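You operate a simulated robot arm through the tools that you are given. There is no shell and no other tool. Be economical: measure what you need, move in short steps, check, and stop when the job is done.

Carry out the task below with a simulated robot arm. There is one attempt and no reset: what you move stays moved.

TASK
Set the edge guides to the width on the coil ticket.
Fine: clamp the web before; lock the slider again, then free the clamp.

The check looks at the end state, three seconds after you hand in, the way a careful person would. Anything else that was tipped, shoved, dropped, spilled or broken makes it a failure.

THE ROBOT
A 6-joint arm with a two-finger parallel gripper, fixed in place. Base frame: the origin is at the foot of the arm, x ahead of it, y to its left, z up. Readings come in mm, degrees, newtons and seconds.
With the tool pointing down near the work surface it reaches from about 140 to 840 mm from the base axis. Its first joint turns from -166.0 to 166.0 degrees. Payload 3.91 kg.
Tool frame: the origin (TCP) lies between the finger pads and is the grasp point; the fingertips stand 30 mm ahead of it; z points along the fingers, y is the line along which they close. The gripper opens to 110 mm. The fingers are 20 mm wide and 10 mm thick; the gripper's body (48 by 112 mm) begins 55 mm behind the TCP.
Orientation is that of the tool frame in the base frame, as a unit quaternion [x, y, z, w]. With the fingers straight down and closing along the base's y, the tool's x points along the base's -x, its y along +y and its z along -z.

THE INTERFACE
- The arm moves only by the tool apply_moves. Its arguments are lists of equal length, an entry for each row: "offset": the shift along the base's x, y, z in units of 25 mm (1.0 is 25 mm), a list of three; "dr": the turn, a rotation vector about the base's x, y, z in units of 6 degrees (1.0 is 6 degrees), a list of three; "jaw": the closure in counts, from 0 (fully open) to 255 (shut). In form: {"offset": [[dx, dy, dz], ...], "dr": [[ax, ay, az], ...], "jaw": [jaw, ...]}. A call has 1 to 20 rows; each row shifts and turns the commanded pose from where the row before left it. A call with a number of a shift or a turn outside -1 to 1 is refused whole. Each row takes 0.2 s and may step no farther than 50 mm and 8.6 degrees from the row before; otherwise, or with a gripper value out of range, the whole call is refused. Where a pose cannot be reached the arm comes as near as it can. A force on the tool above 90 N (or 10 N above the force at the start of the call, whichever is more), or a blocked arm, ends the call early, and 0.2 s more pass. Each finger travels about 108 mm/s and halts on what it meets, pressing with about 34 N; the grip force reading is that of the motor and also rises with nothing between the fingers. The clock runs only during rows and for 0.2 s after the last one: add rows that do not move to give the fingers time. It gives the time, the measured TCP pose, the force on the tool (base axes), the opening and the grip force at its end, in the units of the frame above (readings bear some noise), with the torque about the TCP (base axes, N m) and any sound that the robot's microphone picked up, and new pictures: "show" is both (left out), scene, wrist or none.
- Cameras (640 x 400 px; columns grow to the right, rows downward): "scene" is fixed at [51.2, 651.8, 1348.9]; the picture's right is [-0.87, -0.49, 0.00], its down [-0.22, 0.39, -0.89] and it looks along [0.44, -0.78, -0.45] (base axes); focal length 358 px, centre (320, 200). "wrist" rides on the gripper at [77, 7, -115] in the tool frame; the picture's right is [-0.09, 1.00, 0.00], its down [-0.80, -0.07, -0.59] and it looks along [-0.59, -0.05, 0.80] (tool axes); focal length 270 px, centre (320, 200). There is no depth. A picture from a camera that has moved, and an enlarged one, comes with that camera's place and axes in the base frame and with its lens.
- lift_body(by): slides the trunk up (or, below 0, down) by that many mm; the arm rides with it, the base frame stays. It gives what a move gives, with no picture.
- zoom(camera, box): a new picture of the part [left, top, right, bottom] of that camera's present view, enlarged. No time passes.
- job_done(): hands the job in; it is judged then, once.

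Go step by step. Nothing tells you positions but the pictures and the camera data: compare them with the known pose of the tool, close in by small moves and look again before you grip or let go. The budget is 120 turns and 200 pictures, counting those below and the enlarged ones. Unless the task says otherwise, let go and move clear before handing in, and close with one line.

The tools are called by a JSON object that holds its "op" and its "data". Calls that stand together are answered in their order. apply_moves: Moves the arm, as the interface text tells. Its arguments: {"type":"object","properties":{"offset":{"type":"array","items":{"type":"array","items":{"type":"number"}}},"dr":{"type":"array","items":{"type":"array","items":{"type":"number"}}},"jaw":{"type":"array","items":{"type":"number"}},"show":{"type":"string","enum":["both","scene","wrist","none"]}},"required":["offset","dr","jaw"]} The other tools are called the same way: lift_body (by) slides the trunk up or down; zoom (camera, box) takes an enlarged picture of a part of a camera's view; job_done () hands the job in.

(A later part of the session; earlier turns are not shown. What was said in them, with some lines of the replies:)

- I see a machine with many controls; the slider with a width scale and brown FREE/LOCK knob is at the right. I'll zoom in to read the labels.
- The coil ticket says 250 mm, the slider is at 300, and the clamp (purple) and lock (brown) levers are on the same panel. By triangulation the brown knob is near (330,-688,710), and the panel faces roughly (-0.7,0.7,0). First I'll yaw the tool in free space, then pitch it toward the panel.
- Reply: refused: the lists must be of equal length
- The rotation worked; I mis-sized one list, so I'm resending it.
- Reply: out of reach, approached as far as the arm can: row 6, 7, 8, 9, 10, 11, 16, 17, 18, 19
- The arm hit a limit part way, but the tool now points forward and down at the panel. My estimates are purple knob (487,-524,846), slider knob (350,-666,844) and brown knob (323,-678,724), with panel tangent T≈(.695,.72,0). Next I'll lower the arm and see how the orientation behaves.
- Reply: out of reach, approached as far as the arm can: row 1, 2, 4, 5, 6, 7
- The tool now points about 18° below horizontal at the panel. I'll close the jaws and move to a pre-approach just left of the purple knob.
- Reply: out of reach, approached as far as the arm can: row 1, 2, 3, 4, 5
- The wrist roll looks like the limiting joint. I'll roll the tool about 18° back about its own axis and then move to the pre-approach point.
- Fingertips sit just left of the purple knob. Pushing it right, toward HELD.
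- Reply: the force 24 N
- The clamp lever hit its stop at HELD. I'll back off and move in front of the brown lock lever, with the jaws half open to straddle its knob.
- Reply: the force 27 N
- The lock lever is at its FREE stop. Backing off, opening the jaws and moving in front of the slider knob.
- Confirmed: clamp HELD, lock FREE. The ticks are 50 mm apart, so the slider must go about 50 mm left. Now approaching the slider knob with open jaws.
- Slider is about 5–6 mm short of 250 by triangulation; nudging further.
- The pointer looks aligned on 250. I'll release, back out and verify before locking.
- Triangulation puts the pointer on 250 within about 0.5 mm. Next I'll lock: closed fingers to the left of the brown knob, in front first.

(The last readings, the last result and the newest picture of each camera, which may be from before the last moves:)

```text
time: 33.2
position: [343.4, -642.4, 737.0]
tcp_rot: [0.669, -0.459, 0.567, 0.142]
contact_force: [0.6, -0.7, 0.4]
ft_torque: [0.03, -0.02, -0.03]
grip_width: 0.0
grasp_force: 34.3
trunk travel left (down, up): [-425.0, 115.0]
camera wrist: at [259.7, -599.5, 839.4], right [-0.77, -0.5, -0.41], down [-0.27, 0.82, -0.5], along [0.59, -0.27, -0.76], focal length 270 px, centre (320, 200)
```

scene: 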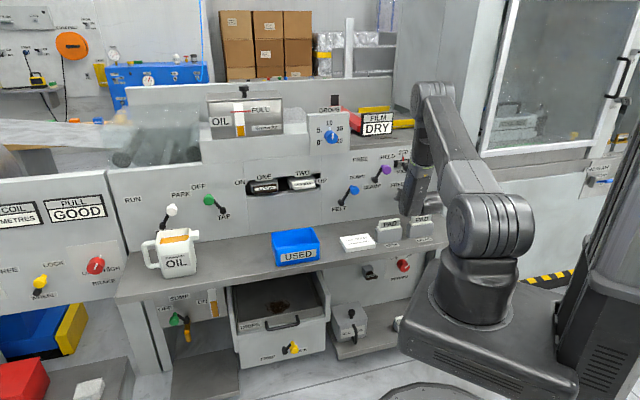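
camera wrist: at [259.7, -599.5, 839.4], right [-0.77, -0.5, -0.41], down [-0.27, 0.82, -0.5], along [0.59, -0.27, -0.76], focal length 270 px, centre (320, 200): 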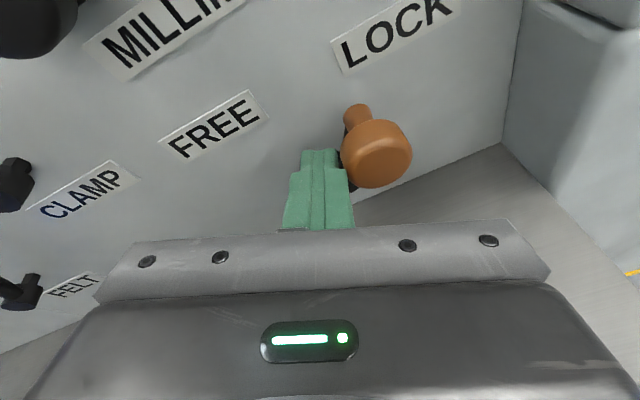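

{"op": "apply_moves", "data": {"offset": [[-0.139, -0.144, 0], [-0.139, -0.144, 0], [-0.05, -0.05, 0], [0, 0, 0]], "dr": [[0, 0, 0], [0, 0, 0], [0, 0, 0], [0, 0, 0]], "jaw": [255, 255, 255, 255], "show": "wrist"}}

```text
time: 34.2
position: [338.0, -647.2, 738.6]
tcp_rot: [0.67, -0.458, 0.567, 0.142]
contact_force: [15.4, 18.6, -1.5]
ft_torque: [0.1, -0.1, -0.04]
grip_width: 0.0
grasp_force: 33.5
trunk travel left (down, up): [-425.0, 115.0]
camera wrist: at [254.5, -605.2, 840.1], right [-0.76, -0.5, -0.41], down [-0.27, 0.82, -0.5], along [0.58, -0.27, -0.76], focal length 270 px, centre (320, 200)
```

wrist: 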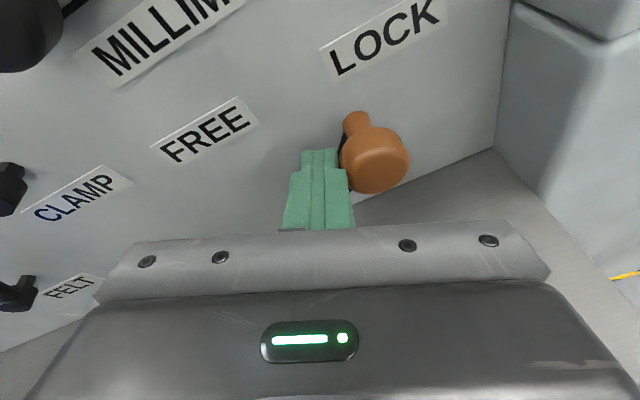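

Lock lever is at its LOCK stop. Backing off and moving to the right of the purple clamp knob.

{"op": "apply_moves", "data": {"offset": [[0.22, 0.23, 0], [-0.565, 0.64, 0.282], [-0.565, 0.64, 0.282], [-0.565, 0.64, 0.282], [-0.565, 0.64, 0.282], [0.544, 0.531, 0.944], [0.544, 0.531, 0.944], [0.544, 0.531, 0.944], [0.544, 0.531, 0.944], [0.544, 0.531, 0.944]], "dr": [[0, 0, 0], [0, 0, 0], [0, 0, 0], [0, 0, 0], [0, 0, 0], [0, 0, 0], [0, 0, 0], [0, 0, 0], [0, 0, 0], [0, 0, 0]], "jaw": [255, 255, 255, 255, 255, 255, 255, 255, 255, 255], "show": "both"}}

{"op": "zoom", "data": {"camera": "scene", "box": [320, 130, 450, 211]}}

```text
time: 36.4
position: [353.7, -513.9, 885.6]
tcp_rot: [0.669, -0.459, 0.568, 0.141]
contact_force: [0.1, -0.1, -1.1]
ft_torque: [0.0, 0.03, 0.02]
grip_width: 0.0
grasp_force: 34.5
trunk travel left (down, up): [-425.0, 115.0]
camera wrist: at [269.9, -471.0, 987.1], right [-0.77, -0.5, -0.41], down [-0.27, 0.82, -0.5], along [0.59, -0.27, -0.76], focal length 270 px, centre (320, 200)
```

scene: 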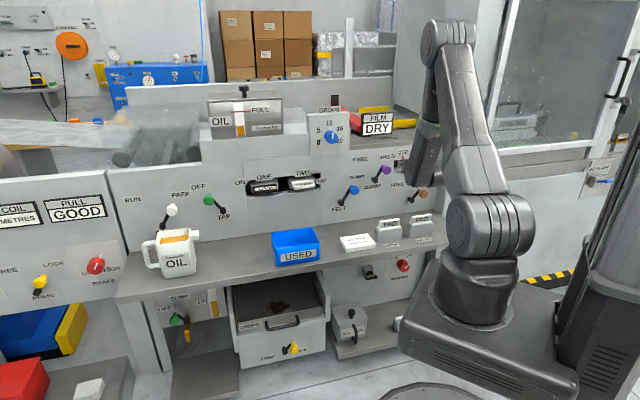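
wrist: 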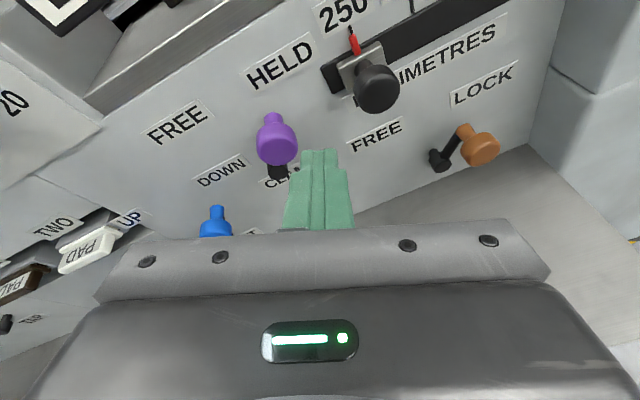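

```text
4.92 times, centred on (385, 170) of scene
camera zoom: at [51.2, 651.8, 1348.9], right [-0.87, -0.49, 0.0], down [-0.22, 0.39, -0.89], along [0.44, -0.78, -0.45], focal length 1762 px, centre (0, 345)
```

zoom: 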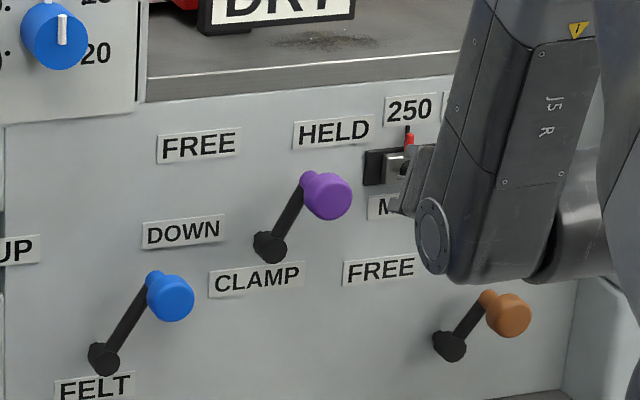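

{"op": "apply_moves", "data": {"offset": [[0.583, -0.563, -0.26], [0.583, -0.563, -0.26], [0.583, -0.563, -0.26], [0.583, -0.563, -0.26]], "dr": [[0, 0, 0], [0, 0, 0], [0, 0, 0], [0, 0, 0]], "jaw": [255, 255, 255, 255], "show": "wrist"}}

```text
time: 37.4
position: [411.4, -570.3, 858.6]
tcp_rot: [0.668, -0.46, 0.567, 0.142]
contact_force: [-0.2, -1.2, 0.8]
ft_torque: [-0.01, 0.02, -0.02]
grip_width: 0.1
grasp_force: 33.8
trunk travel left (down, up): [-425.0, 115.0]
camera wrist: at [328.5, -527.5, 960.4], right [-0.77, -0.5, -0.41], down [-0.27, 0.82, -0.5], along [0.59, -0.27, -0.76], focal length 270 px, centre (320, 200)
```

wrist: 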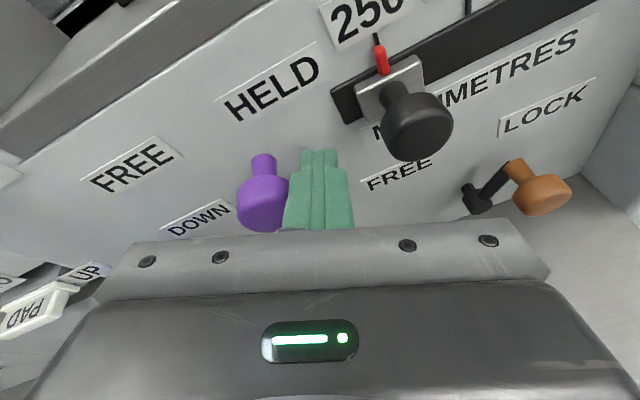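

{"op": "apply_moves", "data": {"offset": [[0.278, 0.288, 0], [0.278, 0.288, 0], [0.278, 0.288, 0], [0.278, 0.288, 0], [0.278, 0.288, 0], [0.139, 0.144, 0]], "dr": [[0, 0, 0], [0, 0, 0], [0, 0, 0], [0, 0, 0], [0, 0, 0], [0, 0, 0]], "jaw": [255, 255, 255, 255, 255, 255], "show": "wrist"}}

```text
time: 38.8
position: [450.8, -530.3, 858.0]
tcp_rot: [0.668, -0.46, 0.567, 0.142]
contact_force: [-1.9, 0.8, 0.6]
ft_torque: [-0.01, 0.0, 0.01]
grip_width: 0.0
grasp_force: 33.8
trunk travel left (down, up): [-425.0, 115.0]
camera wrist: at [366.7, -487.0, 960.8], right [-0.77, -0.5, -0.41], down [-0.27, 0.82, -0.5], along [0.59, -0.27, -0.76], focal length 270 px, centre (320, 200)
```

wrist: 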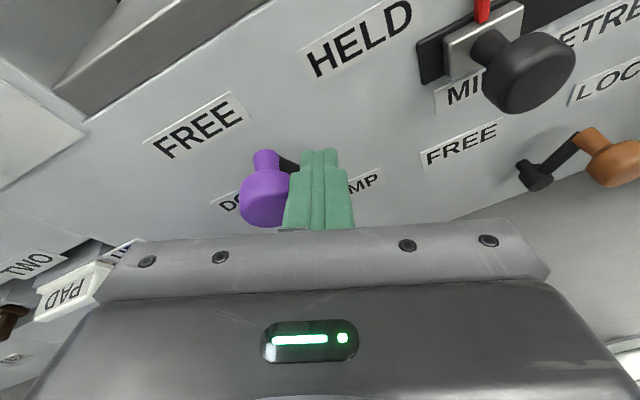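

{"op": "apply_moves", "data": {"offset": [[0.139, 0.144, 0], [0.139, 0.144, 0], [0.07, 0.07, 0], [0, 0, 0]], "dr": [[0, 0, 0], [0, 0, 0], [0, 0, 0], [0, 0, 0]], "jaw": [255, 255, 255, 255], "show": "wrist"}}

```text
time: 39.8
position: [454.9, -523.7, 858.7]
tcp_rot: [0.667, -0.461, 0.568, 0.141]
contact_force: [-31.0, -21.9, 1.2]
ft_torque: [-0.16, 0.12, -0.02]
grip_width: 0.1
grasp_force: 33.8
trunk travel left (down, up): [-425.0, 115.0]
camera wrist: at [370.9, -481.0, 961.3], right [-0.77, -0.49, -0.41], down [-0.26, 0.83, -0.5], along [0.59, -0.28, -0.76], focal length 270 px, centre (320, 200)
```

wrist: 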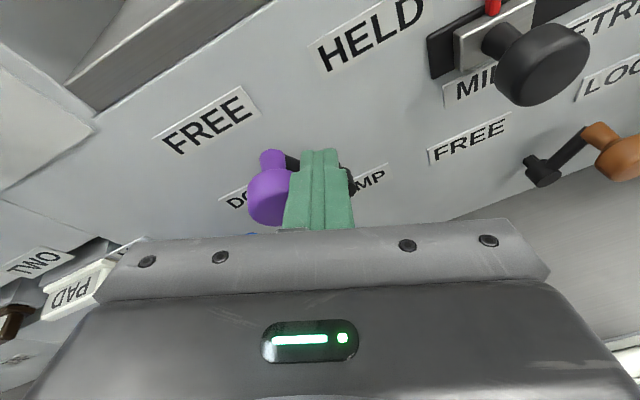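

Clamp lever is at its FREE stop. Backing off and clearing out to check everything.

{"op": "apply_moves", "data": {"offset": [[-0.22, -0.23, 0], [-0.565, 0.64, 0.282], [-0.565, 0.64, 0.282], [-0.565, 0.64, 0.282], [-0.565, 0.64, 0.282], [-0.565, 0.64, 0.5], [-0.6, 0, 0.8], [-0.6, 0, 0.8], [-0.6, -0.2, 0.8], [-0.6, -0.2, 0.8]], "dr": [[0, 0, 0], [0, 0, 0], [0, 0, 0], [0, 0, 0], [0, 0, 0], [0, 0, 0], [0, 0, 0], [0, 0, 0], [0, 0, 0], [0, 0, 0]], "jaw": [255, 255, 255, 255, 255, 255, 255, 255, 255, 255], "show": "both"}}

{"op": "zoom", "data": {"camera": "scene", "box": [320, 130, 450, 211]}}

{"op": "zoom", "data": {"camera": "wrist", "box": [240, 0, 560, 200]}}

```text
time: 42.0
position: [320.3, -457.8, 980.8]
tcp_rot: [0.669, -0.46, 0.567, 0.141]
contact_force: [0.4, 0.1, 0.3]
ft_torque: [-0.01, -0.01, -0.01]
grip_width: 0.0
grasp_force: 33.6
trunk travel left (down, up): [-425.0, 115.0]
camera wrist: at [238.3, -415.6, 1082.2], right [-0.77, -0.5, -0.41], down [-0.27, 0.82, -0.5], along [0.59, -0.27, -0.76], focal length 270 px, centre (320, 200)
```

scene: 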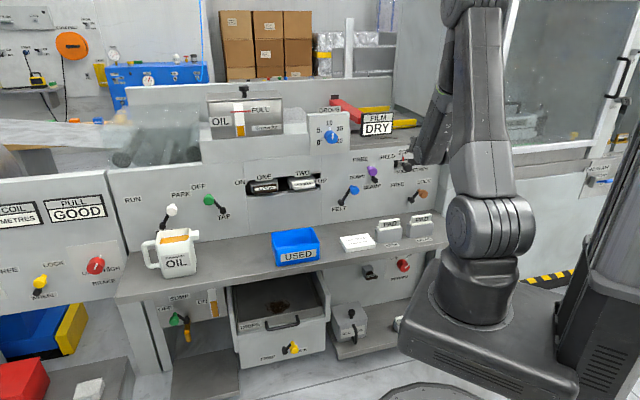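
wrist: 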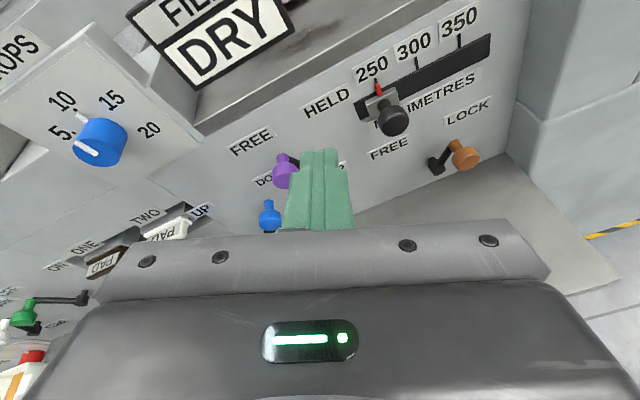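

```text
4.92 times, centred on (385, 170) of scene
camera zoom: at [51.2, 651.8, 1348.9], right [-0.87, -0.49, 0.0], down [-0.22, 0.39, -0.89], along [0.44, -0.78, -0.45], focal length 1762 px, centre (0, 345)
```

zoom: 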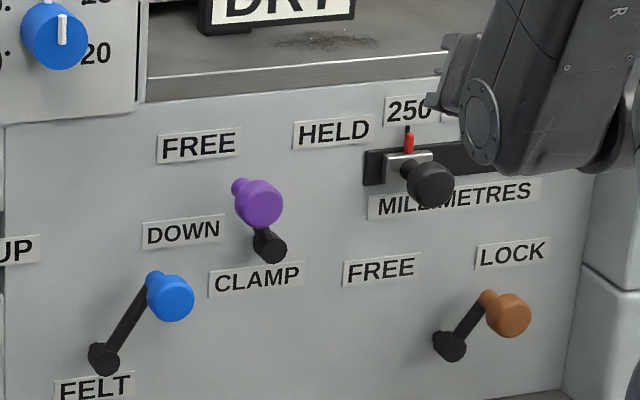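

```text
2.00 times, centred on (400, 100) of wrist
camera zoom: at [238.3, -415.6, 1082.2], right [-0.77, -0.5, -0.41], down [-0.27, 0.82, -0.5], along [0.59, -0.27, -0.76], focal length 541 px, centre (160, 400)
```

zoom: 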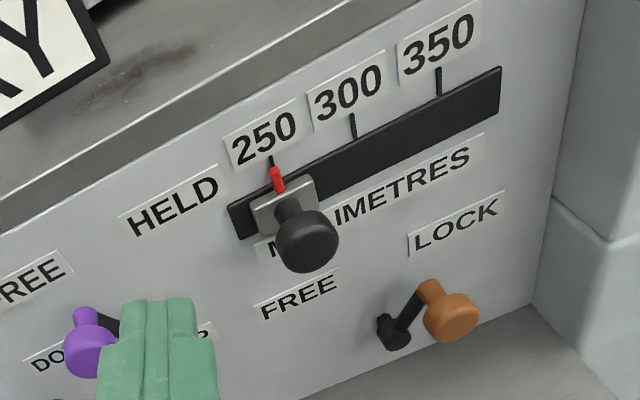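

The slider reads 250, the lock is at LOCK, the clamp is back at FREE, and nothing else has moved. The arm is clear, so I'm handing in.

{"op": "job_done", "data": {}}

```text
The job is handed in.
```

The edge guides are set to 250 mm as on the coil ticket; the web was clamped before the move, and afterwards the slider was locked again and the clamp freed.
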